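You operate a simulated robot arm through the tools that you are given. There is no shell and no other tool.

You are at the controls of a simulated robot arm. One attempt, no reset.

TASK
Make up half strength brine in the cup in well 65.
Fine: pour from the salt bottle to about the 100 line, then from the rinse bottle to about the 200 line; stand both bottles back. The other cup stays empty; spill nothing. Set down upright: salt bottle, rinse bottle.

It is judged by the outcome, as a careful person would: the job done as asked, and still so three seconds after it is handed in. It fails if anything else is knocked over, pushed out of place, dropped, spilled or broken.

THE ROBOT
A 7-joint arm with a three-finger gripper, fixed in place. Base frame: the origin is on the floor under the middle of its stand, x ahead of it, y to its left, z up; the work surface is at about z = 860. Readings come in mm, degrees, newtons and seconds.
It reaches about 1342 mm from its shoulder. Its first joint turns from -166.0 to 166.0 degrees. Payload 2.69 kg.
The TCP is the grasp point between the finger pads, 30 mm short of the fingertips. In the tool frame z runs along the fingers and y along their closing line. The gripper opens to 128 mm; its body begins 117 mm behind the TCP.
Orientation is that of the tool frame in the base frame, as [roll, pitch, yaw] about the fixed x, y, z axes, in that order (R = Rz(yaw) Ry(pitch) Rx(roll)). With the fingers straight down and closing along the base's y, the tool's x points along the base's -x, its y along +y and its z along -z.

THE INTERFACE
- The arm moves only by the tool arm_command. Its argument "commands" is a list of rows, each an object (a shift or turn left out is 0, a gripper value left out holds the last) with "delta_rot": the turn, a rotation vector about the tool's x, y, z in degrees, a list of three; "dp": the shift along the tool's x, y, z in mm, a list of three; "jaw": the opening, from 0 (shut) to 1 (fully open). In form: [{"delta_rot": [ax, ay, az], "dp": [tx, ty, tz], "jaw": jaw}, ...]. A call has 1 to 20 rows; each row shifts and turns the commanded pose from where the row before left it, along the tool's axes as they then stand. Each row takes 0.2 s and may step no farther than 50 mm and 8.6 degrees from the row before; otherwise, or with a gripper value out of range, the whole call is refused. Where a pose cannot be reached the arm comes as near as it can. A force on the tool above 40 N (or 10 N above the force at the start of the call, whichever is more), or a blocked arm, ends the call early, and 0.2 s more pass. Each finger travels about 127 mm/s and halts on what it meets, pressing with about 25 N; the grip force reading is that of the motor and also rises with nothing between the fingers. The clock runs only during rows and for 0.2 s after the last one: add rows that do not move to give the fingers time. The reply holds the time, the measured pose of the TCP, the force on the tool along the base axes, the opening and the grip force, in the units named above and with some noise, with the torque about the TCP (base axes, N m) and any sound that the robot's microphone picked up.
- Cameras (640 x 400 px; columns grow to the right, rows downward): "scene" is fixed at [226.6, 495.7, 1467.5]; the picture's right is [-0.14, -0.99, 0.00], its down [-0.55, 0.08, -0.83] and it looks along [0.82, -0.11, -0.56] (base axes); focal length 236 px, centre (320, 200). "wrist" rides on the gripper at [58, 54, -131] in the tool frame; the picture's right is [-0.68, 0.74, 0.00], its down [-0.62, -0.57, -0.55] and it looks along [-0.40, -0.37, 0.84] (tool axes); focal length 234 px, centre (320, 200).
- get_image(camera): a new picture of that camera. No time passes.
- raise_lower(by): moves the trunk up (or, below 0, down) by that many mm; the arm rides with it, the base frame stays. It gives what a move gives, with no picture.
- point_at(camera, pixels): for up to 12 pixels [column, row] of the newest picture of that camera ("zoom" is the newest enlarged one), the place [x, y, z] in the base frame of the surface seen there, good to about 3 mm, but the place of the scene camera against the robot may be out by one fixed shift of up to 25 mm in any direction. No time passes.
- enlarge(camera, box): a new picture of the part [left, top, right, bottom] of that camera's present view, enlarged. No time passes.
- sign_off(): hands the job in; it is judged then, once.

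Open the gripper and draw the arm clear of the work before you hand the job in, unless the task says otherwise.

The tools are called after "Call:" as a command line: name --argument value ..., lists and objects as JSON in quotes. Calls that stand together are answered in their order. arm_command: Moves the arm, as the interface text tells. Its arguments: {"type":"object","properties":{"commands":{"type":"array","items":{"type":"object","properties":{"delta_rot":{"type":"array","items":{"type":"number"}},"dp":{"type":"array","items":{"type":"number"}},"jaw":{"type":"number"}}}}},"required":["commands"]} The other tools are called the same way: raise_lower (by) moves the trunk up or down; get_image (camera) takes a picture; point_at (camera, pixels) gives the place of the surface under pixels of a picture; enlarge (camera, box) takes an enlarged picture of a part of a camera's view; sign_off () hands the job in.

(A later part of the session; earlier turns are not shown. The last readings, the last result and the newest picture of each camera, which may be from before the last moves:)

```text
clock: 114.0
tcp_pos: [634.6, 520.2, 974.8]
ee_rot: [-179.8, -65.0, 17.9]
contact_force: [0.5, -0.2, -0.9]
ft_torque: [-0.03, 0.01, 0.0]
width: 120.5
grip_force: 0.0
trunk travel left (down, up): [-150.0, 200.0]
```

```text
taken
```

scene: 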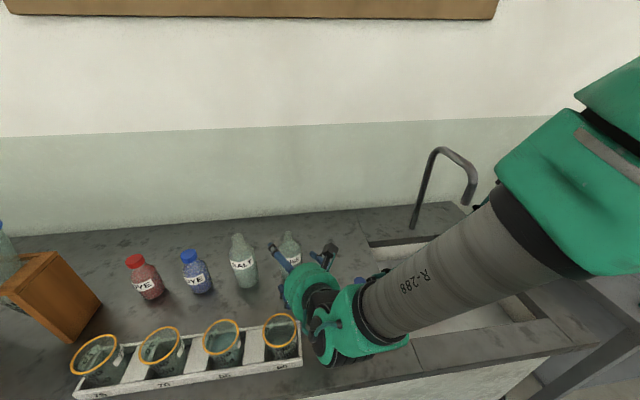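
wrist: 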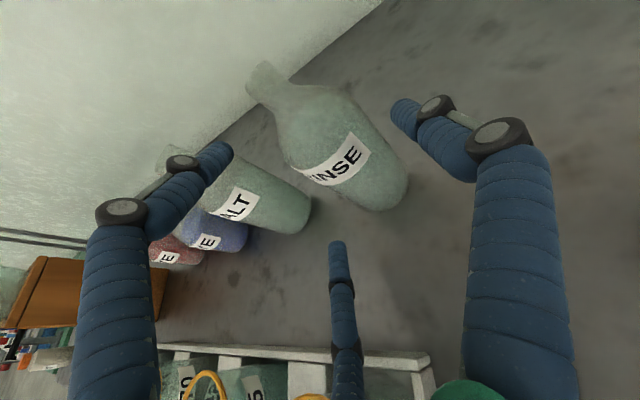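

The view matches the earlier salt approach, with the rinse bottle between the finger lines and the salt bottle clear of the left finger. I advance the remaining 60 mm, then close to 99 mm and lower 18 mm.

Call:
arm_command --commands '[{"dp": [0, 0, 15]}, {"dp": [0, 0, 15]}, {"dp": [0, 0, 15]}, {"dp": [0, 0, 15]}, {}]'

Call:
get_image --camera "wrist"

```text
clock: 115.2
tcp_pos: [687.6, 535.9, 948.8]
ee_rot: [-179.8, -65.0, 18.0]
contact_force: [0.8, -0.4, 0.2]
ft_torque: [0.01, 0.01, -0.01]
width: 120.3
grip_force: 0.1
trunk travel left (down, up): [-150.0, 200.0]
```

```text
taken
```

wrist: 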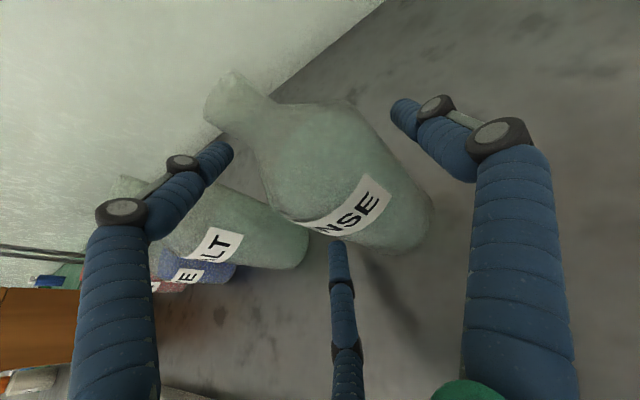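

The rinse bottle sits about 3 mm further right in the fingers than the salt did. I shift 2 mm right, close to 99 mm and lower about 17 mm.

Call:
arm_command --commands '[{"dp": [0, 2, 0]}, {"jaw": 0.86}, {"jaw": 0.81}, {"jaw": 0.785}, {"dp": [-5.4, 0, 2.54]}, {"dp": [-5.4, 0, 2.54]}, {"dp": [-3.2, 0, 1.5]}, {"dp": [-1.8, 0, 0.85]}, {}]'

Call:
get_image --camera "wrist"

```text
clock: 117.2
tcp_pos: [687.0, 533.6, 932.6]
ee_rot: [-179.8, -65.0, 17.9]
contact_force: [-0.4, 0.2, -0.2]
ft_torque: [0.06, -0.02, -0.02]
width: 100.4
grip_force: 0.1
trunk travel left (down, up): [-150.0, 200.0]
```

```text
taken
```

wrist: 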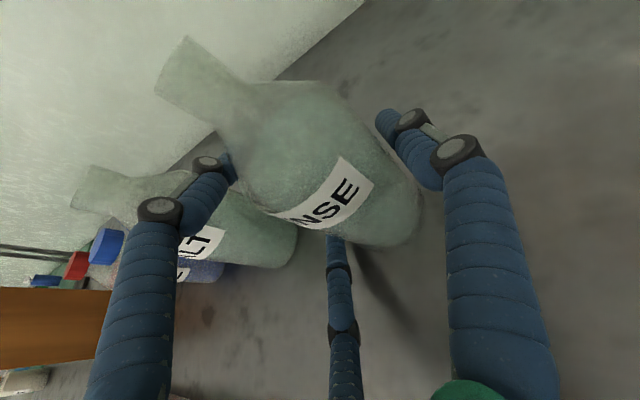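

Good position, no contact yet at width 100. I close in small steps as before.

Call:
arm_command --commands '[{"jaw": 0.77}, {"jaw": 0.76}, {"jaw": 0.75}, {"jaw": 0.74}, {"jaw": 0.73}, {"jaw": 0.72}, {"jaw": 0.71}, {"jaw": 0.7}, {"jaw": 0.69}, {"jaw": 0.68}, {}, {}]'

Call:
get_image --camera "wrist"

Call:
enlarge --camera "scene" --box '[200, 200, 380, 380]'

```text
clock: 119.8
tcp_pos: [686.7, 534.8, 932.3]
ee_rot: [-179.8, -65.0, 17.9]
contact_force: [0.5, -0.8, 0.7]
ft_torque: [0.03, -0.01, -0.03]
width: 91.7
grip_force: 24.6
trunk travel left (down, up): [-150.0, 200.0]
```

```text
taken
```

wrist: 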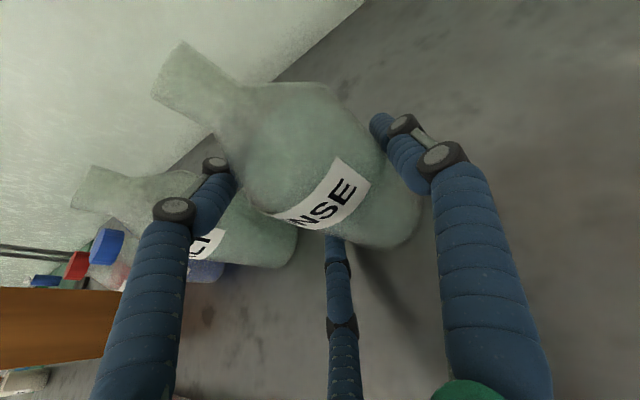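

```text
2.22 times, centred on (290, 290) of scene
```

zoom: 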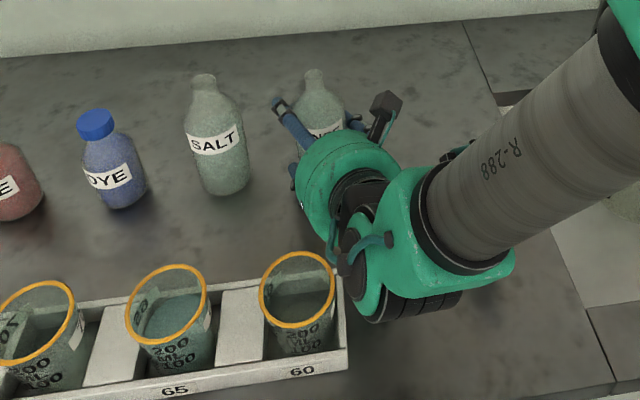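

The rinse bottle is gripped at 91.7 mm with 24.6 N at P=(686.7,534.5,932.3), which I will return to. I lift slightly to test the hold.

Call:
arm_command --commands '[{"dp": [2.72, 0, -1.27]}, {"dp": [2.72, 0, -1.27]}, {"dp": [3.63, 0, -1.69]}, {}, {}]'

Call:
get_image --camera "wrist"

```text
clock: 121.0
tcp_pos: [686.7, 535.0, 942.2]
ee_rot: [-179.8, -64.9, 17.9]
contact_force: [-0.6, -0.1, -0.7]
ft_torque: [0.02, -0.03, -0.01]
width: 91.9
grip_force: 25.0
trunk travel left (down, up): [-150.0, 200.0]
```

```text
taken
```

wrist: 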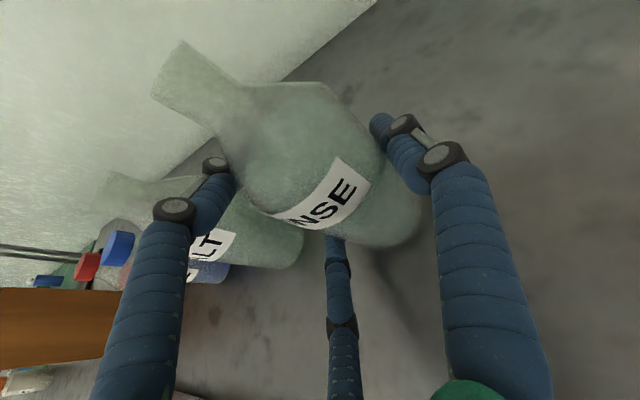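

The hold is firm. I raise the rinse bottle to about 1062 and tip it to 30°, well short of its lip.

Call:
arm_command --commands '[{"dp": [18.1, 0, -8.5]}, {"dp": [27.2, 0, -12.7]}, {"dp": [27.2, 0, -12.7]}, {"dp": [27.2, 0, -12.7]}, {"dp": [9.1, 0, -4.2]}, {"delta_rot": [0, -4.3, 0]}, {"delta_rot": [0, -4.3, 0]}, {"delta_rot": [0, -4.3, 0]}, {"delta_rot": [0, -4.3, 0]}, {"delta_rot": [0, -4.3, 0]}, {"delta_rot": [0, -4.3, 0]}, {"delta_rot": [0, -4.2, 0]}, {}, {}]'

Call:
get_image --camera "wrist"

Call:
get_image --camera "scene"

```text
clock: 124.0
tcp_pos: [686.9, 533.3, 1062.2]
ee_rot: [-179.9, -35.0, 18.0]
contact_force: [1.2, 0.4, 0.0]
ft_torque: [0.04, 0.02, -0.01]
width: 91.6
grip_force: 24.9
trunk travel left (down, up): [-150.0, 200.0]
```

```text
taken
```

wrist: 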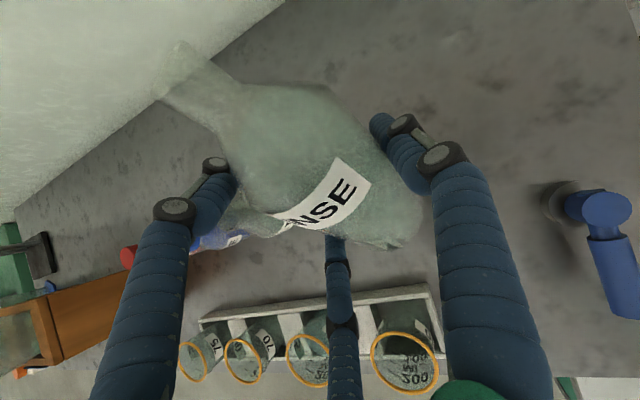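

```text
taken
```

scene: 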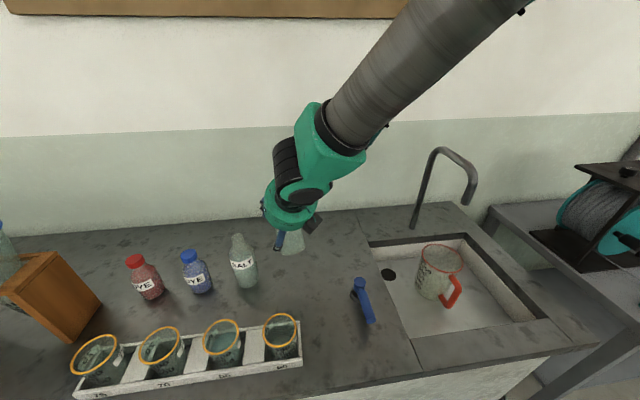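

The rinse bottle is steady at 30°. I move it back past the rack's right end and then left, in front of cup 65.

Call:
arm_command --commands '[{"dp": [-12, 0, -8.4]}, {"dp": [-24.3, 0, -17]}, {"dp": [-24.3, 0, -17]}, {"dp": [-24.3, 0, -17]}, {"dp": [-24.3, 0, -17]}, {"dp": [-24.3, 0, -17]}, {"dp": [-24.3, 0, -17]}, {"dp": [-24.3, 0, -17]}, {"dp": [-12, 0, -8.6]}, {"dp": [0, -16, 0]}, {"dp": [0, -30, 0]}, {"dp": [0, -30, 0]}, {"dp": [0, -30, 0]}, {"dp": [0, -30, 0]}, {"dp": [0, -30, 0]}, {"dp": [0, -22, 0]}, {"dp": [0, -12, 0]}, {}]'

Call:
get_image --camera "wrist"

```text
clock: 127.8
tcp_pos: [400.5, 649.9, 1061.2]
ee_rot: [-180.0, -35.1, 18.0]
contact_force: [0.2, -0.5, -1.6]
ft_torque: [0.0, -0.04, 0.03]
width: 91.7
grip_force: 24.7
trunk travel left (down, up): [-150.0, 200.0]
```

```text
taken
```

wrist: 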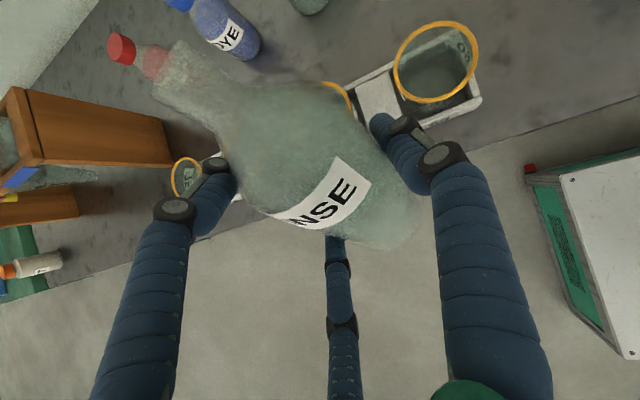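

The pose is within 2–3 mm of the salt pouring pose; I correct 2 mm left, tip to 48° and lower to the cup, then check the alignment.

Call:
arm_command --commands '[{"dp": [1.2, -2, -1.6]}, {"delta_rot": [0, -4.5, 0]}, {"delta_rot": [0, -4.5, 0]}, {"delta_rot": [0, -4.5, 0]}, {"delta_rot": [0, -4.5, 0]}, {"dp": [-10.8, 0, 35.4]}, {"dp": [-10.8, 0, 35.4]}, {"dp": [-10.8, 0, 35.4]}, {}, {}]'

Call:
get_image --camera "wrist"

Call:
enlarge --camera "wrist" --box '[120, 0, 340, 140]'

```text
clock: 130.0
tcp_pos: [400.3, 653.2, 954.4]
ee_rot: [-179.9, -17.1, 18.0]
contact_force: [0.0, 0.0, -0.7]
ft_torque: [0.04, -0.02, 0.03]
width: 91.8
grip_force: 24.9
trunk travel left (down, up): [-150.0, 200.0]
```

```text
taken
```

wrist: 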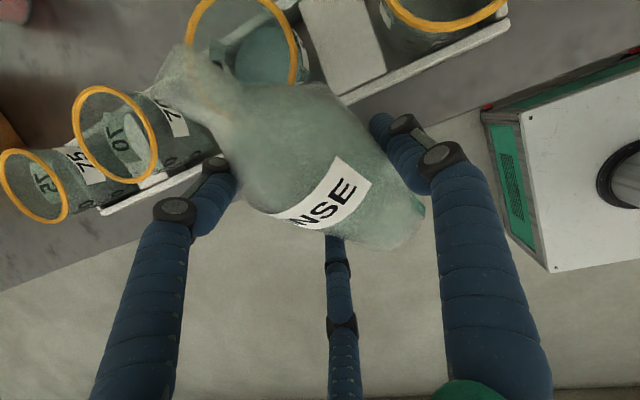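

```text
2.86 times, centred on (230, 70) of wrist
```

zoom: 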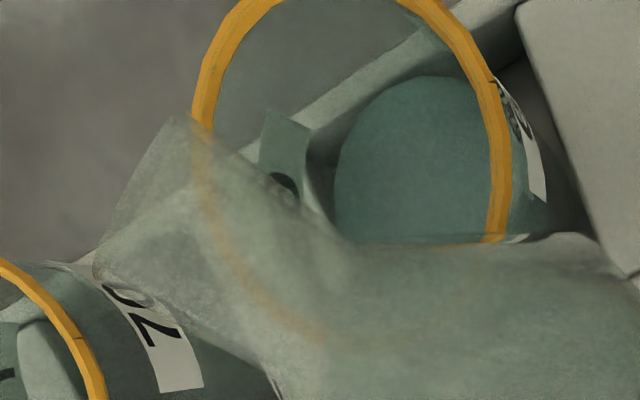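

The narrower rinse mouth shows between (175,118) and (100,262) in the zoom. I measure it and the rim.

Call:
point_at --camera "zoom" --pixels '[[174, 124], [104, 256], [140, 190], [120, 225], [160, 150], [110, 270], [200, 100], [500, 150], [215, 60], [480, 60], [130, 275], [180, 160]]'

```text
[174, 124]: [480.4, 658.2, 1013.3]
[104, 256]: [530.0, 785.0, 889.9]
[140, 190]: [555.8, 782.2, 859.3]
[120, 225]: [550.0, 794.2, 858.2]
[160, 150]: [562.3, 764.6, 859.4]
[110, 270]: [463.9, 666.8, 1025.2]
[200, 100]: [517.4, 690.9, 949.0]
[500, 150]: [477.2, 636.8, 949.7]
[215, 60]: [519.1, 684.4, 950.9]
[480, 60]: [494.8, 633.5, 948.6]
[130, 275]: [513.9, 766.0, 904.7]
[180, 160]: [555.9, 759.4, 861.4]
```

The lip is about 13 mm short of the cup's centre and in line with it. I tip on to 66° in steps.

Call:
arm_command --commands '[{"dp": [-2.66, 0, -0.18], "delta_rot": [0, -3, 0]}, {"dp": [-2.66, 0, -0.18], "delta_rot": [0, -3, 0]}, {"dp": [-1.98, 0, -1.1], "delta_rot": [0, -3, 0]}, {"dp": [-1.98, 0, -1.1], "delta_rot": [0, -3, 0]}, {}, {"dp": [-1.05, 0, -1.85], "delta_rot": [0, -2, 0]}, {"dp": [-1.05, 0, -1.85], "delta_rot": [0, -2, 0]}, {"dp": [-0.86, 0, -2.3], "delta_rot": [0, -2, 0]}, {}, {}]'

Call:
enlarge --camera "wrist" --box '[60, 0, 340, 175]'

```text
clock: 132.2
tcp_pos: [387.5, 649.0, 959.4]
ee_rot: [-179.9, 0.9, 18.0]
contact_force: [0.5, 0.1, -1.3]
ft_torque: [-0.03, -0.05, 0.03]
width: 91.8
grip_force: 25.0
trunk travel left (down, up): [-150.0, 200.0]
```

```text
2.29 times, centred on (200, 88) of wrist
```

zoom: 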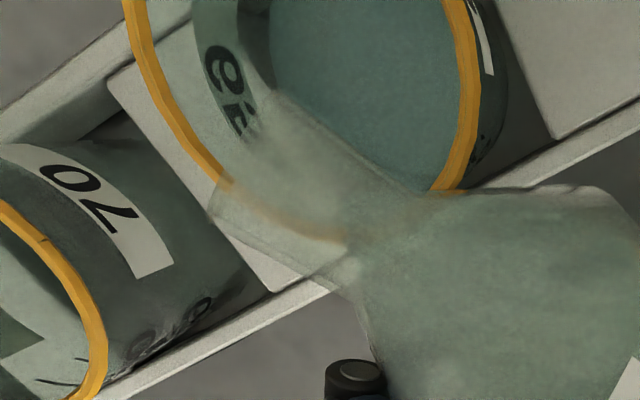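

No flow at 66°. I continue to 70° and hold.

Call:
arm_command --commands '[{"dp": [-0.86, 0, -2.3], "delta_rot": [0, -2, 0]}, {}, {"dp": [-0.4, 0, -1.2], "delta_rot": [0, -1, 0]}, {"dp": [-0.4, 0, -1.2], "delta_rot": [0, -1, 0]}, {}, {}]'

Call:
enlarge --camera "wrist" --box '[60, 0, 340, 175]'

```text
clock: 133.6
tcp_pos: [384.4, 648.6, 964.0]
ee_rot: [-179.9, 4.9, 18.0]
contact_force: [-0.4, -0.3, -1.8]
ft_torque: [0.01, 0.02, 0.01]
width: 91.9
grip_force: 24.9
trunk travel left (down, up): [-150.0, 200.0]
```

```text
2.29 times, centred on (200, 88) of wrist
```

zoom: 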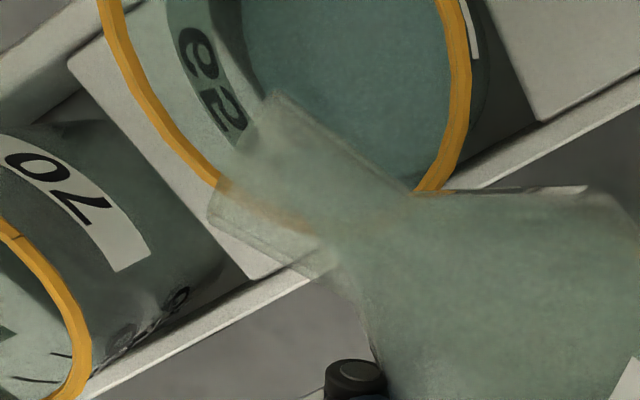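

Still no stream at 70°. I go on to 73° by single degrees.

Call:
arm_command --commands '[{"dp": [-0.38, 0, -1.2], "delta_rot": [0, -1, 0]}, {"dp": [-0.38, 0, -1.3], "delta_rot": [0, -1, 0]}, {}, {"dp": [-0.45, 0, -1.5], "delta_rot": [0, -1, 0]}, {}, {}]'

Call:
enlarge --camera "wrist" --box '[60, 0, 340, 175]'

```text
clock: 135.0
tcp_pos: [386.2, 648.6, 969.2]
ee_rot: [-179.8, 8.0, 18.0]
contact_force: [0.6, -1.1, -1.3]
ft_torque: [0.03, -0.01, 0.02]
width: 91.9
grip_force: 25.4
trunk travel left (down, up): [-150.0, 200.0]
```

```text
2.29 times, centred on (200, 88) of wrist
```

zoom: 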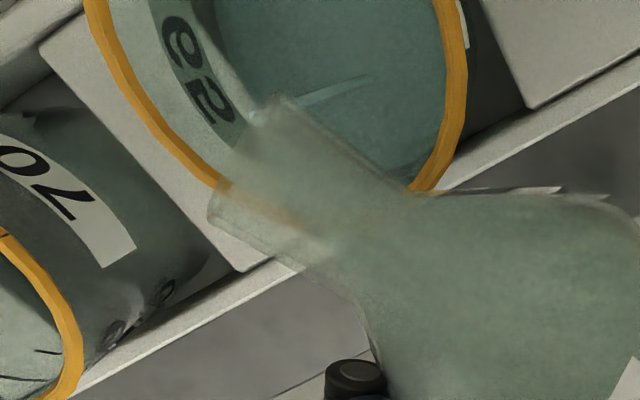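

A stream now runs into the cup at 73° (streak at (340,90)). I hold, then step on to 77°, waiting between steps.

Call:
arm_command --commands '[{}, {}, {"dp": [-0.5, 0, -1.65], "delta_rot": [0, -1, 0]}, {}, {}, {"dp": [-0.5, 0, -1.65], "delta_rot": [0, -1, 0]}, {}, {}, {"dp": [-0.5, 0, -1.65], "delta_rot": [0, -1, 0]}, {}, {}, {"dp": [-0.5, 0, -1.65], "delta_rot": [0, -1, 0]}, {}, {}, {}, {}]'

Call:
enlarge --camera "wrist" --box '[60, 0, 340, 175]'

```text
clock: 138.4
tcp_pos: [382.7, 648.0, 974.7]
ee_rot: [-179.9, 12.0, 18.1]
contact_force: [-0.5, 0.2, -0.3]
ft_torque: [0.02, 0.03, -0.01]
width: 92.1
grip_force: 25.0
trunk travel left (down, up): [-150.0, 200.0]
```

```text
2.29 times, centred on (200, 88) of wrist
```

zoom: 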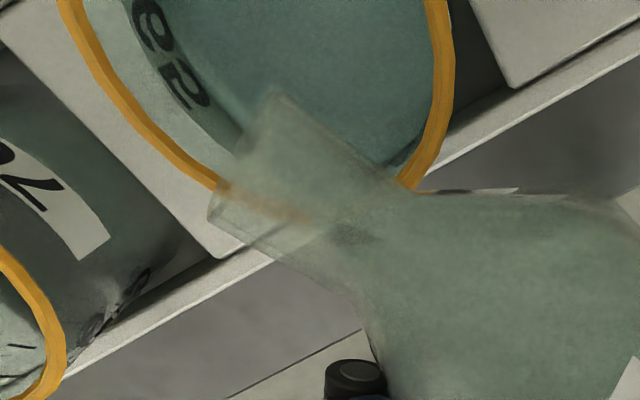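

Flow stopped at 77°. I go on to 79.5° with waits, then I will check the level.

Call:
arm_command --commands '[{"dp": [-0.5, 0, -1.65], "delta_rot": [0, -1, 0]}, {}, {}, {"dp": [-0.5, 0, -1.65], "delta_rot": [0, -1, 0]}, {}, {}, {"dp": [-0.25, 0, -0.82], "delta_rot": [0, -0.5, 0]}, {}, {}, {}, {}, {}]'

Call:
enlarge --camera "wrist" --box '[60, 0, 340, 175]'

```text
clock: 141.0
tcp_pos: [382.9, 647.8, 977.9]
ee_rot: [-179.9, 14.5, 18.0]
contact_force: [-0.1, -0.3, -1.2]
ft_torque: [0.0, -0.01, -0.03]
width: 91.7
grip_force: 25.2
trunk travel left (down, up): [-150.0, 200.0]
```

```text
2.29 times, centred on (200, 88) of wrist
```

zoom: 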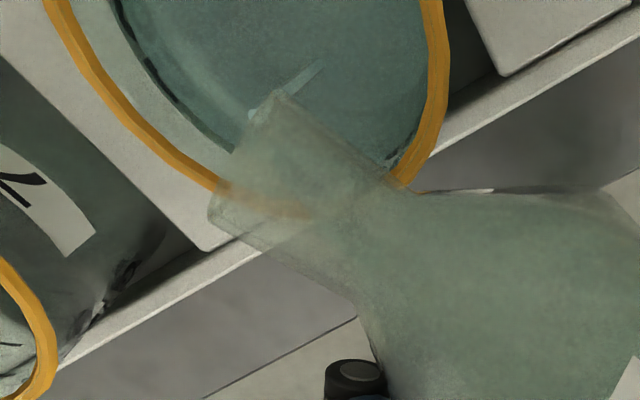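

The level has risen well and a stream still runs at 79.5° (streak at (295,85)). I tip back now and carry the bottle away to read the level.

Call:
arm_command --commands '[{"dp": [1.8, 0, 6.0], "delta_rot": [0, 3.6, 0]}, {"dp": [2.28, 0, 6.48], "delta_rot": [0, 4, 0]}, {"dp": [1.96, 0, 4.49], "delta_rot": [0, 4, 0]}, {"dp": [2.04, 0, 4.5], "delta_rot": [0, 4, 0]}, {"dp": [2.34, 0, 3.54], "delta_rot": [0, 4, 0]}, {"dp": [2.58, 0, 1.53], "delta_rot": [0, 4, 0]}, {"dp": [3.16, 0, 0.5], "delta_rot": [0, 4, 0]}, {"dp": [3.78, 0, -0.36], "delta_rot": [0, 4, 0]}, {"dp": [10.8, 0, -35.4]}, {"dp": [10.8, 0, -35.4]}, {"dp": [10.8, 0, -35.4]}, {"delta_rot": [0, 4.5, 0]}, {"delta_rot": [0, 4.5, 0]}, {"delta_rot": [0, 4.5, 0]}, {"delta_rot": [0, 4.5, 0]}, {}]'

Call:
arm_command --commands '[{"dp": [12, 3.5, 8.4]}, {"dp": [23.3, 6.87, 16.3]}, {"dp": [23.3, 6.87, 16.3]}, {"dp": [23.3, 6.87, 16.3]}, {"dp": [23.3, 6.87, 16.3]}, {"dp": [11, 3.4, 7.9]}, {}]'

Call:
get_image --camera "wrist"

Call:
get_image --camera "scene"

```text
clock: 144.4
tcp_pos: [398.8, 652.6, 1064.7]
ee_rot: [-179.9, -35.2, 18.0]
contact_force: [0.4, -0.6, -1.0]
ft_torque: [-0.01, 0.03, -0.03]
width: 91.9
grip_force: 25.1
trunk travel left (down, up): [-150.0, 200.0]
```

```text
clock: 146.0
tcp_pos: [543.9, 663.5, 1066.3]
ee_rot: [-179.9, -35.1, 18.0]
contact_force: [-0.8, 1.4, -1.3]
ft_torque: [0.01, 0.0, 0.0]
width: 91.6
grip_force: 24.8
trunk travel left (down, up): [-150.0, 200.0]
```

```text
taken
```

wrist: 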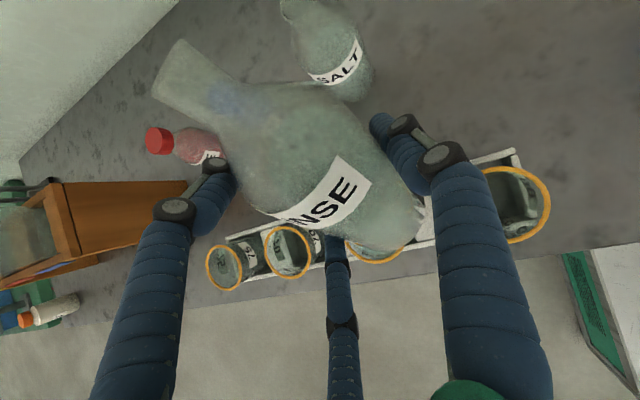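

```text
taken
```

scene: 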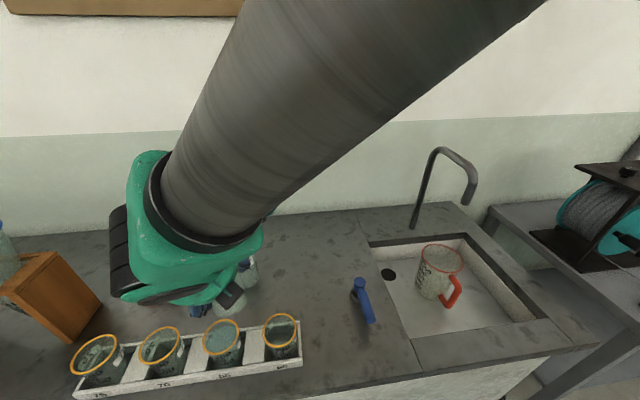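

The cup is visible now. I must not carry the rinse bottle at this height over the salt bottle, so I first zoom the scene view for a reading from here.

Call:
enlarge --camera "scene" --box '[203, 315, 243, 375]'

Call:
enlarge --camera "wrist" --box '[330, 190, 430, 280]'

```text
6.67 times, centred on (223, 345) of scene
```

zoom: 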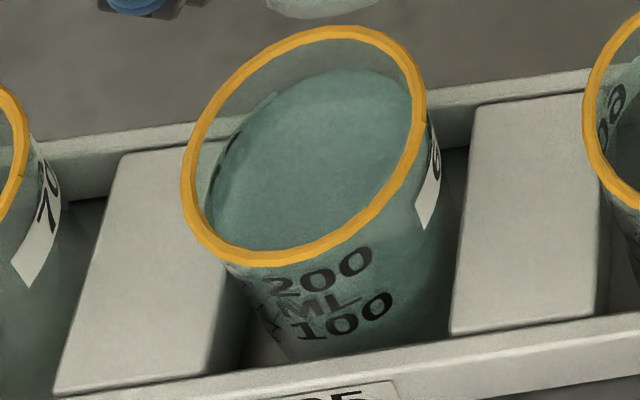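

```text
4.44 times, centred on (380, 235) of wrist
```

zoom: 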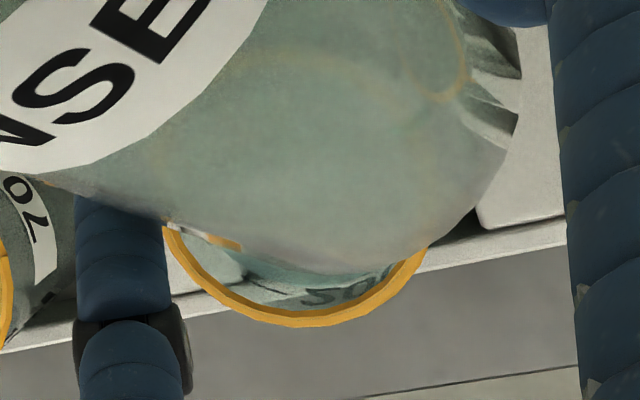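

The level is now close to the 200 mark. For an exact reading I raise the bottle to about 1145, well above the salt bottle, and move to the viewing pose behind the cup.

Call:
arm_command --commands '[{"dp": [15.2, 0, -21.7]}, {"dp": [15.2, 0, -21.7]}, {"dp": [15.2, 0, -21.7]}, {}, {"dp": [23.3, 6.87, 16.3]}, {"dp": [23.3, 6.87, 16.3]}, {"dp": [23.3, 6.87, 16.3]}, {"dp": [23.3, 6.87, 16.3]}, {"dp": [20, 5.9, 14]}, {}, {}]'

Call:
get_image --camera "wrist"

Call:
get_image --camera "scene"

```text
clock: 148.4
tcp_pos: [685.7, 675.2, 1145.3]
ee_rot: [-179.8, -35.2, 18.0]
contact_force: [-0.4, 0.0, -0.7]
ft_torque: [0.0, -0.04, -0.02]
width: 92.2
grip_force: 24.9
trunk travel left (down, up): [-150.0, 200.0]
```

```text
taken
```

wrist: 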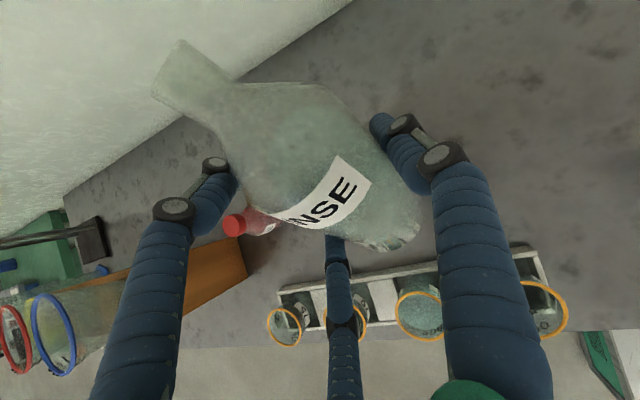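

```text
taken
```

scene: 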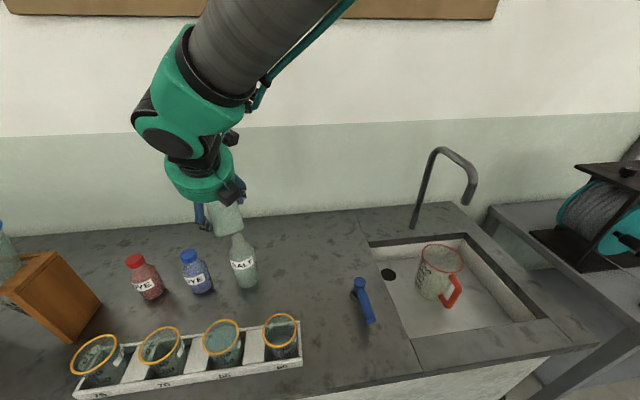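

Cup 65 is in clear view at (420,318). I enlarge it to read the level against the ticks.

Call:
enlarge --camera "wrist" --box '[390, 285, 450, 345]'

Call:
enlarge --camera "wrist" --box '[400, 310, 440, 345]'

```text
6.67 times, centred on (420, 315) of wrist
```

zoom: 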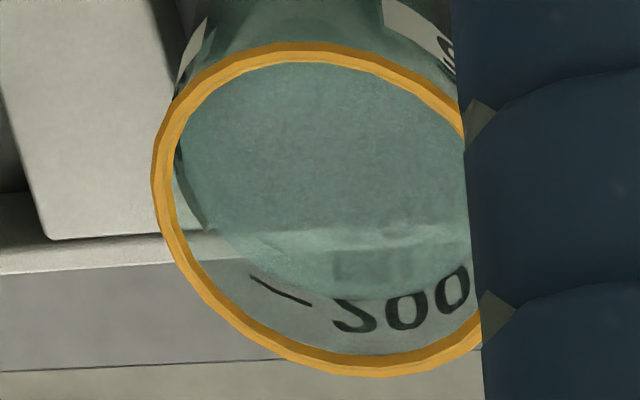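

```text
11.43 times, centred on (420, 328) of wrist
```

zoom: 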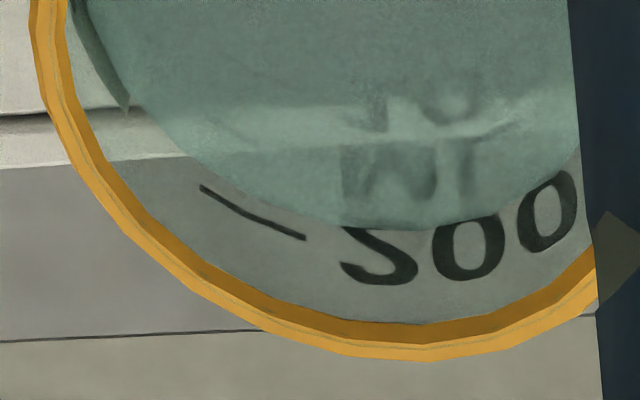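

The liquid's edge is about a quarter of a step below the 200 tick, so the cup holds close to 188 mL. I go back for a small top-up of roughly 10 mL.

Call:
arm_command --commands '[{"dp": [-20, -5.9, -14]}, {"dp": [-23.3, -6.87, -16.3]}, {"dp": [-23.3, -6.87, -16.3]}, {"dp": [-23.3, -6.87, -16.3]}, {"dp": [-23.3, -6.87, -16.3]}, {"dp": [-15.2, 0, 21.7]}, {"dp": [-15.2, 0, 21.7]}, {"dp": [-15.2, 0, 21.7]}, {"dp": [-11, -3.4, -7.9]}, {"dp": [-23.3, -6.87, -16.3]}, {"dp": [-23.3, -6.87, -16.3]}, {"dp": [-23.3, -6.87, -16.3]}, {"dp": [-23.3, -6.87, -16.3]}, {"dp": [-12, -3.5, -8.4]}, {}]'

Call:
arm_command --commands '[{"delta_rot": [0, -4.5, 0]}, {"delta_rot": [0, -4.5, 0]}, {"delta_rot": [0, -4.5, 0]}, {"delta_rot": [0, -4.5, 0]}, {"dp": [-10.8, 0, 35.4]}, {"dp": [-10.8, 0, 35.4]}, {"dp": [-10.8, 0, 35.4]}, {}, {}]'

Call:
enlarge --camera "wrist" --box '[120, 0, 340, 140]'

```text
clock: 151.6
tcp_pos: [399.0, 652.1, 1066.3]
ee_rot: [-179.9, -35.1, 18.0]
contact_force: [1.2, 0.2, -0.7]
ft_torque: [0.03, 0.0, 0.01]
width: 91.8
grip_force: 25.4
trunk travel left (down, up): [-150.0, 200.0]
```

```text
clock: 153.6
tcp_pos: [398.9, 652.1, 952.3]
ee_rot: [-179.9, -17.1, 18.0]
contact_force: [0.4, 0.3, -1.1]
ft_torque: [0.01, 0.01, -0.02]
width: 92.0
grip_force: 25.3
trunk travel left (down, up): [-150.0, 200.0]
```

```text
2.86 times, centred on (230, 70) of wrist
```

zoom: 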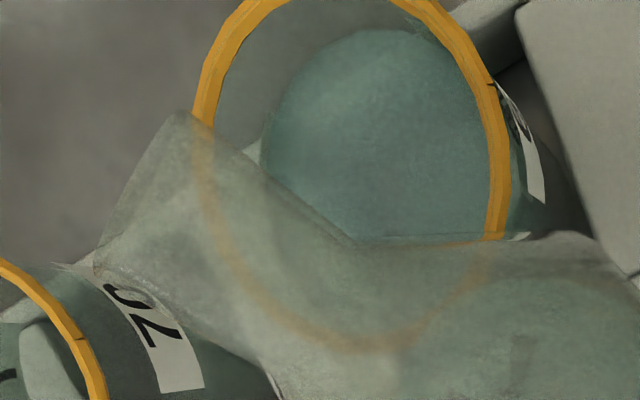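

The alignment repeats. I tip on to 78° and look before going further.

Call:
arm_command --commands '[{"dp": [-2.66, 0, -0.18], "delta_rot": [0, -3, 0]}, {"dp": [-2.66, 0, -0.18], "delta_rot": [0, -3, 0]}, {"dp": [-1.98, 0, -1.1], "delta_rot": [0, -3, 0]}, {"dp": [-1.98, 0, -1.1], "delta_rot": [0, -3, 0]}, {"dp": [-1.05, 0, -1.85], "delta_rot": [0, -2, 0]}, {"dp": [-1.05, 0, -1.85], "delta_rot": [0, -2, 0]}, {"dp": [-0.86, 0, -2.3], "delta_rot": [0, -2, 0]}, {"dp": [-0.86, 0, -2.3], "delta_rot": [0, -2, 0]}, {"dp": [-0.75, 0, -2.4], "delta_rot": [0, -2, 0]}, {"dp": [-0.75, 0, -2.4], "delta_rot": [0, -2, 0]}, {"dp": [-1.0, 0, -3.3], "delta_rot": [0, -2, 0]}, {"dp": [-1.0, 0, -3.3], "delta_rot": [0, -2, 0]}, {"dp": [-0.5, 0, -1.65], "delta_rot": [0, -1, 0]}, {"dp": [-0.5, 0, -1.65], "delta_rot": [0, -1, 0]}]'

Call:
enlarge --camera "wrist" --box '[60, 0, 340, 175]'

```text
clock: 156.6
tcp_pos: [383.4, 647.8, 978.9]
ee_rot: [-179.9, 13.0, 18.1]
contact_force: [-0.3, -0.3, -0.9]
ft_torque: [0.01, -0.01, 0.01]
width: 92.0
grip_force: 25.0
trunk travel left (down, up): [-150.0, 200.0]
```

```text
2.29 times, centred on (200, 88) of wrist
```

zoom: 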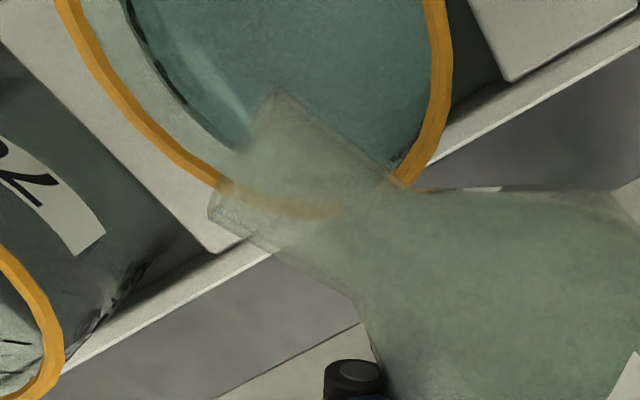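

No stream at 78°. I go to 79° with a short hold and look again.

Call:
arm_command --commands '[{"dp": [-0.5, 0, -1.65], "delta_rot": [0, -1, 0]}, {}]'

Call:
enlarge --camera "wrist" --box '[60, 0, 340, 175]'

```text
clock: 157.2
tcp_pos: [381.8, 646.9, 978.9]
ee_rot: [-179.9, 13.9, 18.1]
contact_force: [-0.2, -0.2, -0.7]
ft_torque: [0.01, 0.01, 0.02]
width: 91.8
grip_force: 25.1
trunk travel left (down, up): [-150.0, 200.0]
```

```text
2.29 times, centred on (200, 88) of wrist
```

zoom: 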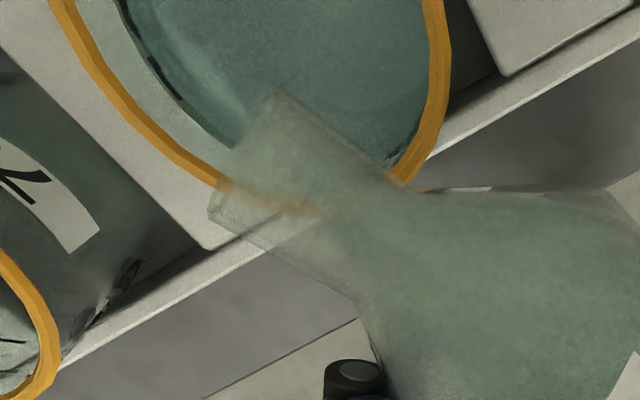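

No stream at 79° yet. I add 0.6° and look after a short hold.

Call:
arm_command --commands '[{"dp": [-0.3, 0, -1.0], "delta_rot": [0, -0.6, 0]}, {}]'

Call:
enlarge --camera "wrist" --box '[60, 0, 340, 175]'

```text
clock: 157.8
tcp_pos: [384.0, 648.6, 980.4]
ee_rot: [-179.9, 14.6, 18.0]
contact_force: [-0.1, -0.8, -0.4]
ft_torque: [-0.01, 0.01, -0.01]
width: 91.7
grip_force: 25.0
trunk travel left (down, up): [-150.0, 200.0]
```

```text
2.29 times, centred on (200, 88) of wrist
```

zoom: 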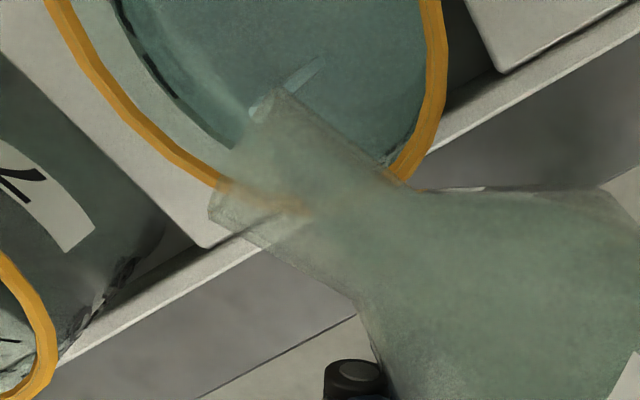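

A stream runs again. I hold two more rows and look.

Call:
arm_command --commands '[{}, {}]'

Call:
enlarge --camera "wrist" --box '[60, 0, 340, 175]'

```text
clock: 158.4
tcp_pos: [383.1, 648.3, 980.1]
ee_rot: [-179.9, 14.6, 18.2]
contact_force: [0.3, 0.3, -0.5]
ft_torque: [0.0, 0.0, 0.02]
width: 92.0
grip_force: 25.2
trunk travel left (down, up): [-150.0, 200.0]
```

```text
2.29 times, centred on (200, 88) of wrist
```

zoom: 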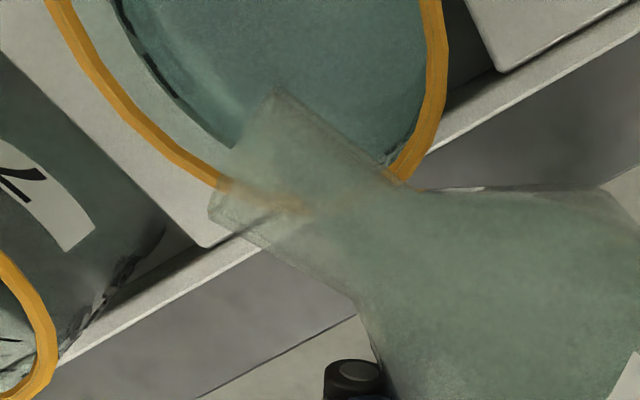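

It stopped after a small amount. I add 0.6° more and hold until the flow stops.

Call:
arm_command --commands '[{"dp": [-0.3, 0, -1.0], "delta_rot": [0, -0.6, 0]}, {}, {}, {}]'

Call:
enlarge --camera "wrist" --box '[60, 0, 340, 175]'

```text
clock: 159.4
tcp_pos: [383.1, 647.2, 981.1]
ee_rot: [-179.9, 15.1, 18.1]
contact_force: [-1.1, -0.4, -1.7]
ft_torque: [0.0, 0.0, 0.01]
width: 91.7
grip_force: 25.6
trunk travel left (down, up): [-150.0, 200.0]
```

```text
2.29 times, centred on (200, 88) of wrist
```

zoom: 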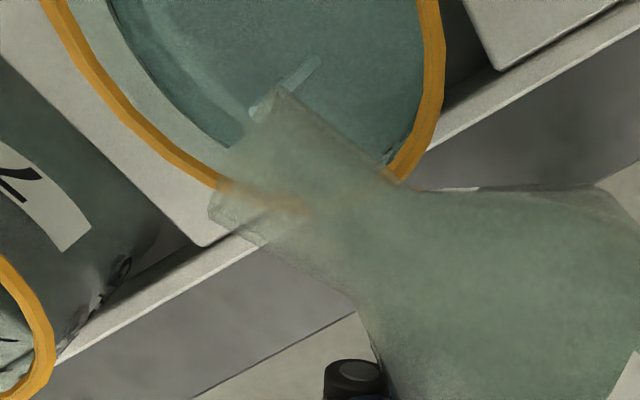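

The stream still runs. I hold a little longer until it ends.

Call:
arm_command --commands '[{}, {}]'

Call:
enlarge --camera "wrist" --box '[60, 0, 340, 175]'

```text
clock: 160.0
tcp_pos: [383.2, 647.1, 981.1]
ee_rot: [-179.9, 15.2, 18.1]
contact_force: [0.6, 0.8, -1.1]
ft_torque: [-0.02, 0.0, 0.0]
width: 91.8
grip_force: 25.8
trunk travel left (down, up): [-150.0, 200.0]
```

```text
2.29 times, centred on (200, 88) of wrist
```

zoom: 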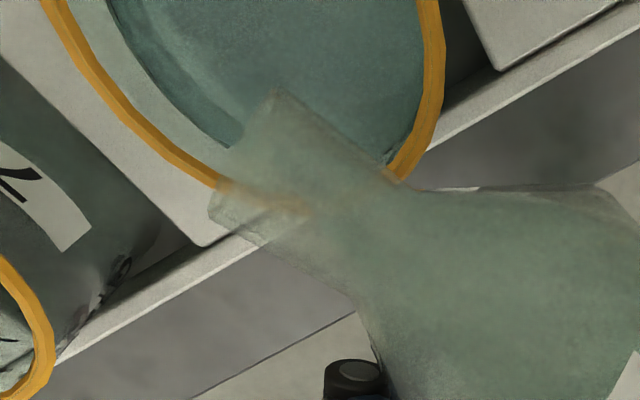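

The stream has ended. I tip back, raise, and check the level from the viewing pose at the safe height again.

Call:
arm_command --commands '[{"dp": [2.1, 0, 7.0], "delta_rot": [0, 4.2, 0]}, {"dp": [2.28, 0, 6.48], "delta_rot": [0, 4, 0]}, {"dp": [1.96, 0, 4.49], "delta_rot": [0, 4, 0]}, {"dp": [2.04, 0, 4.5], "delta_rot": [0, 4, 0]}, {"dp": [2.34, 0, 3.54], "delta_rot": [0, 4, 0]}, {"dp": [2.58, 0, 1.53], "delta_rot": [0, 4, 0]}, {"dp": [3.16, 0, 0.5], "delta_rot": [0, 4, 0]}, {"dp": [3.78, 0, -0.36], "delta_rot": [0, 4, 0]}, {"dp": [10.8, 0, -35.4]}, {"dp": [10.8, 0, -35.4]}, {"dp": [10.8, 0, -35.4]}, {"delta_rot": [0, 4.5, 0]}, {"delta_rot": [0, 4.5, 0]}, {"delta_rot": [0, 4.5, 0]}, {"delta_rot": [0, 4.5, 0]}, {}]'

Call:
arm_command --commands '[{"dp": [15.2, 0, -21.7]}, {"dp": [15.2, 0, -21.7]}, {"dp": [15.2, 0, -21.7]}, {}, {"dp": [12, 3.5, 8.4]}, {"dp": [23.3, 6.87, 16.3]}, {"dp": [23.3, 6.87, 16.3]}, {"dp": [23.3, 6.87, 16.3]}, {"dp": [23.3, 6.87, 16.3]}, {"dp": [23.3, 6.87, 16.3]}, {"dp": [23.3, 6.87, 16.3]}, {"dp": [23.3, 6.87, 16.3]}, {"dp": [23.3, 6.87, 16.3]}, {"dp": [20, 5.9, 14]}, {"dp": [11, 3.4, 7.9]}, {}, {}]'

Call:
get_image --camera "wrist"

Call:
enlarge --camera "wrist" --box '[400, 310, 440, 345]'

```text
clock: 163.4
tcp_pos: [398.0, 652.7, 1065.4]
ee_rot: [-180.0, -35.2, 18.1]
contact_force: [0.5, -0.3, 0.2]
ft_torque: [0.0, -0.02, 0.03]
width: 91.7
grip_force: 25.2
trunk travel left (down, up): [-150.0, 200.0]
```

```text
clock: 167.0
tcp_pos: [683.1, 673.5, 1144.5]
ee_rot: [-179.8, -35.1, 18.0]
contact_force: [0.8, -0.1, -0.4]
ft_torque: [0.01, 0.02, -0.04]
width: 92.1
grip_force: 25.1
trunk travel left (down, up): [-150.0, 200.0]
```

```text
taken
```

wrist: 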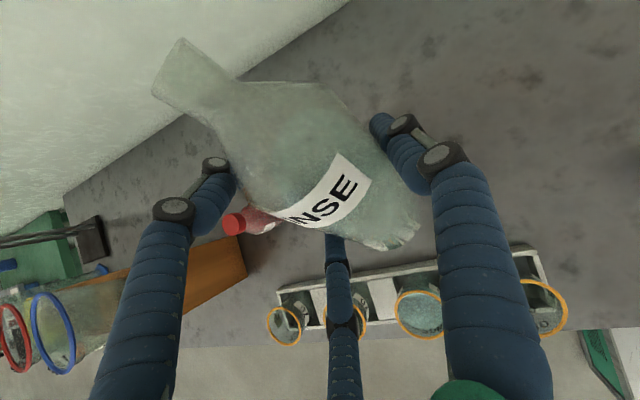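

```text
11.43 times, centred on (420, 328) of wrist
```

zoom: 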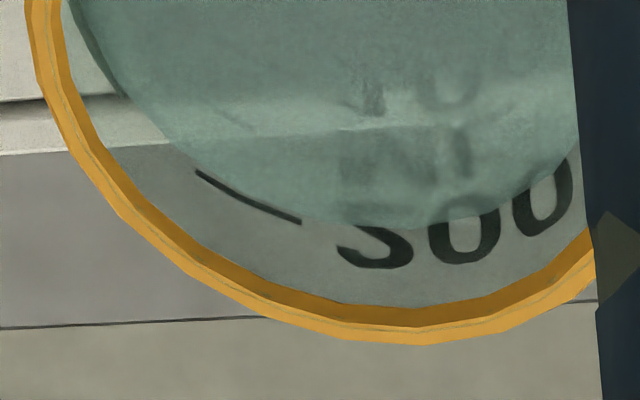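

The liquid's edge now practically meets the 200 tick. I carry the rinse bottle back to the right at this height, over its own place, and stand it upright.

Call:
arm_command --commands '[{"dp": [-3, 13, -2]}, {"dp": [-6.5, 26.7, -4.5]}, {"dp": [-6.5, 26.7, -4.5]}, {"dp": [-6.5, 26.7, -4.5]}, {"dp": [-6.5, 26.7, -4.5]}, {"dp": [-3.3, 13.5, -2.6]}, {}, {"delta_rot": [0, 4.3, 0]}, {"delta_rot": [0, 4.3, 0]}, {"delta_rot": [0, 4.3, 0]}, {"delta_rot": [0, 4.3, 0]}, {"delta_rot": [0, 4.3, 0]}, {"delta_rot": [0, 4.3, 0]}, {"delta_rot": [0, 4.2, 0]}, {}, {}]'

Call:
get_image --camera "wrist"

Call:
get_image --camera "scene"

```text
clock: 170.4
tcp_pos: [689.6, 535.7, 1144.7]
ee_rot: [-179.8, -65.2, 17.9]
contact_force: [0.9, -0.7, -1.0]
ft_torque: [0.01, 0.03, -0.01]
width: 91.8
grip_force: 25.3
trunk travel left (down, up): [-150.0, 200.0]
```

```text
taken
```

wrist: 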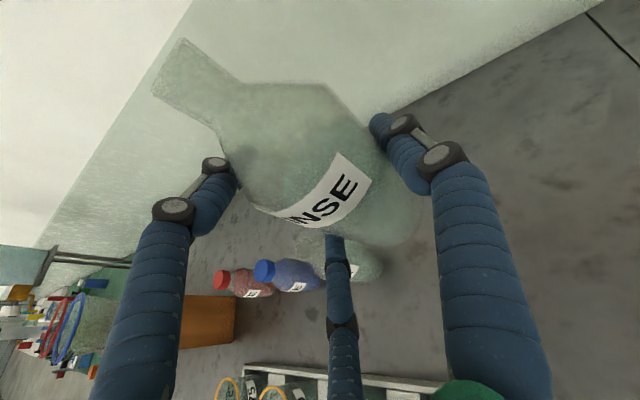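

```text
taken
```

scene: 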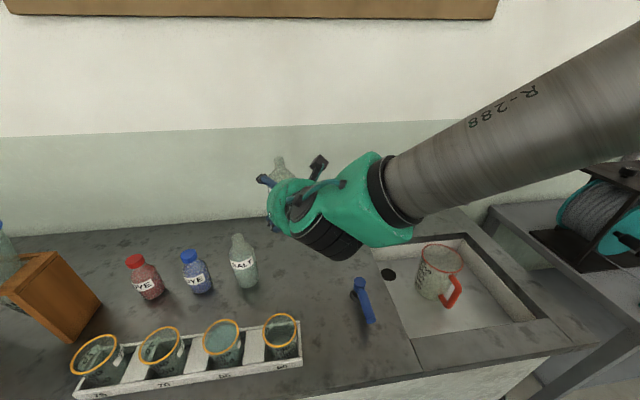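

The bottle is upright over its place. I lower it to about TCP z 960.

Call:
arm_command --commands '[{"dp": [-0.7, 0, -1.5]}, {"dp": [-27.8, 0, 13]}, {"dp": [-27.8, 0, 13]}, {"dp": [-27.8, 0, 13]}, {"dp": [-27.8, 0, 13]}, {"dp": [-27.8, 0, 13]}, {"dp": [-27.8, 0, 13]}, {}, {}]'

Call:
get_image --camera "wrist"

Call:
enlarge --camera "scene" --box '[200, 200, 380, 380]'

```text
clock: 172.4
tcp_pos: [688.6, 536.6, 959.9]
ee_rot: [-179.7, -65.0, 17.7]
contact_force: [-0.1, -0.7, -0.6]
ft_torque: [0.01, -0.01, 0.0]
width: 92.2
grip_force: 24.8
trunk travel left (down, up): [-150.0, 200.0]
```

```text
taken
```

wrist: 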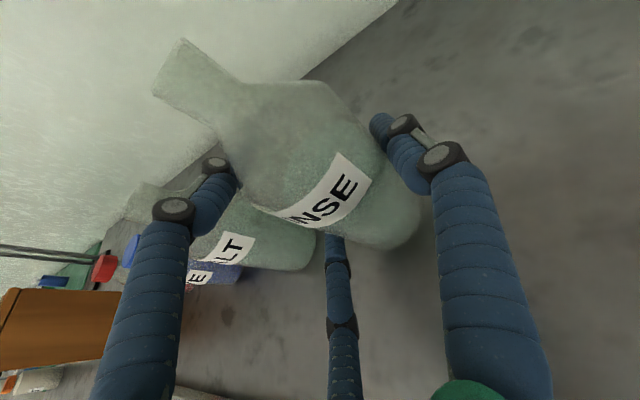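

```text
2.22 times, centred on (290, 290) of scene
```

zoom: 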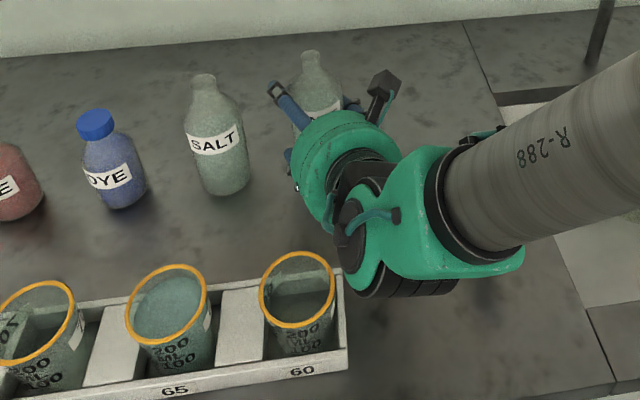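

All clear. I lower the last 28 mm gently until the base touches.

Call:
arm_command --commands '[{"dp": [-7.25, 0, 3.38]}, {"dp": [-7.25, 0, 3.38]}, {"dp": [-5.44, 0, 2.54]}, {"dp": [-2.72, 0, 1.27]}, {"dp": [-1.36, 0, 0.63]}, {"dp": [-0.9, 0, 0.42]}, {}]'

```text
clock: 174.0
tcp_pos: [688.5, 535.5, 932.6]
ee_rot: [-179.8, -65.1, 17.9]
contact_force: [0.2, -0.3, -0.5]
ft_torque: [-0.01, -0.02, -0.01]
width: 92.2
grip_force: 25.6
trunk travel left (down, up): [-150.0, 200.0]
```

No contact force yet at z 932.6. I continue in 0.8 mm steps until the bench pushes back.

Call:
arm_command --commands '[{"dp": [-0.73, 0, 0.34]}, {"dp": [-0.73, 0, 0.34]}, {}]'

```text
clock: 174.8
tcp_pos: [688.1, 536.1, 932.1]
ee_rot: [-179.7, -65.2, 17.7]
contact_force: [0.6, 0.7, 4.6]
ft_torque: [0.12, 0.04, -0.03]
width: 92.0
grip_force: 24.8
trunk travel left (down, up): [-150.0, 200.0]
```

The base is down (4.6 N). I open the fingers slowly and look.

Call:
arm_command --commands '[{"jaw": 0.71}, {"jaw": 0.72}, {"jaw": 0.73}, {"jaw": 0.745}, {"jaw": 0.77}, {"jaw": 0.8}, {"jaw": 0.82}, {}]'

Call:
get_image --camera "wrist"

Call:
enlarge --camera "scene" --box '[200, 200, 380, 380]'

```text
clock: 176.6
tcp_pos: [688.5, 534.8, 930.7]
ee_rot: [-179.8, -65.1, 17.8]
contact_force: [-0.5, -0.3, 0.1]
ft_torque: [-0.02, -0.03, 0.03]
width: 105.0
grip_force: 0.2
trunk travel left (down, up): [-150.0, 200.0]
```

```text
taken
```

wrist: 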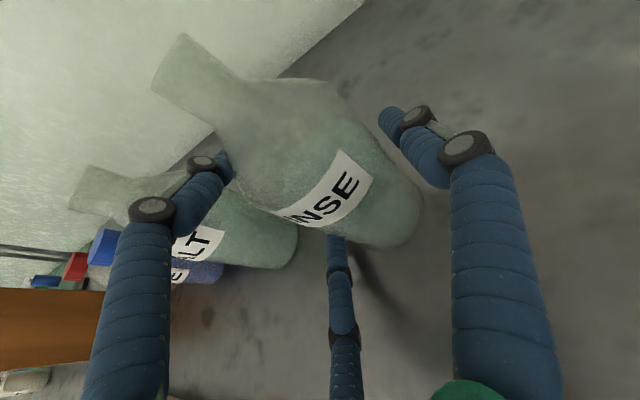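

```text
2.22 times, centred on (290, 290) of scene
```

zoom: 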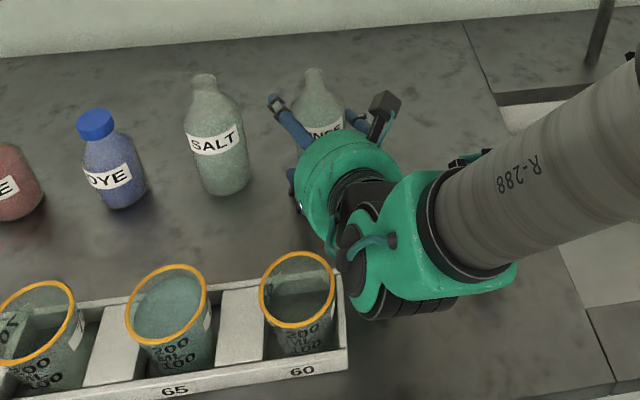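

The rinse bottle stands free. I withdraw 80 mm along the tool axis, then rise straight up and away.

Call:
arm_command --commands '[{"dp": [0, 0, -12]}, {"dp": [0, 0, -16]}, {"dp": [0, 0, -18]}, {"dp": [0, 0, -18]}, {"dp": [0, 0, -16]}, {"dp": [27.2, 0, -12.7]}, {"dp": [31.7, 0, -14.8]}, {"dp": [31.7, 0, -14.8]}, {"dp": [31.7, 0, -14.8]}, {"dp": [31.7, 0, -14.8]}, {"dp": [31.7, 0, -14.8]}, {}]'

Call:
get_image --camera "wrist"

Call:
get_image --camera "scene"

```text
clock: 179.2
tcp_pos: [620.3, 513.8, 1171.7]
ee_rot: [-179.8, -65.1, 17.9]
contact_force: [0.7, -0.6, -0.1]
ft_torque: [-0.02, 0.01, 0.02]
width: 104.8
grip_force: 0.0
trunk travel left (down, up): [-150.0, 200.0]
```

```text
taken
```

wrist: 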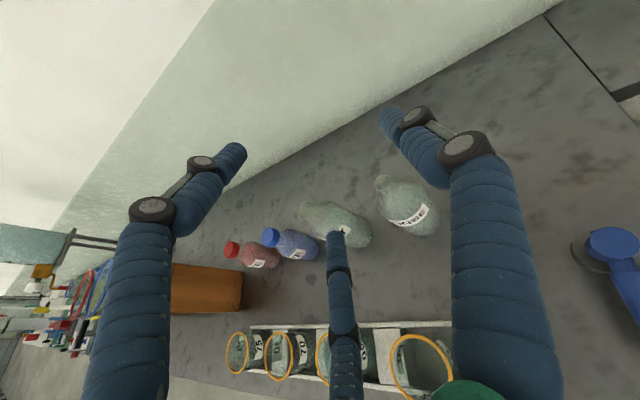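

```text
taken
```

scene: 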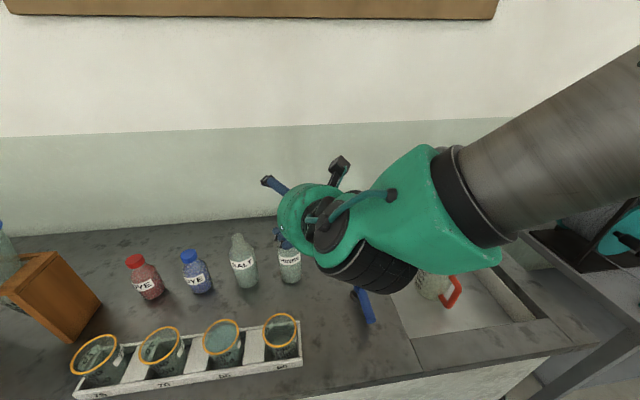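

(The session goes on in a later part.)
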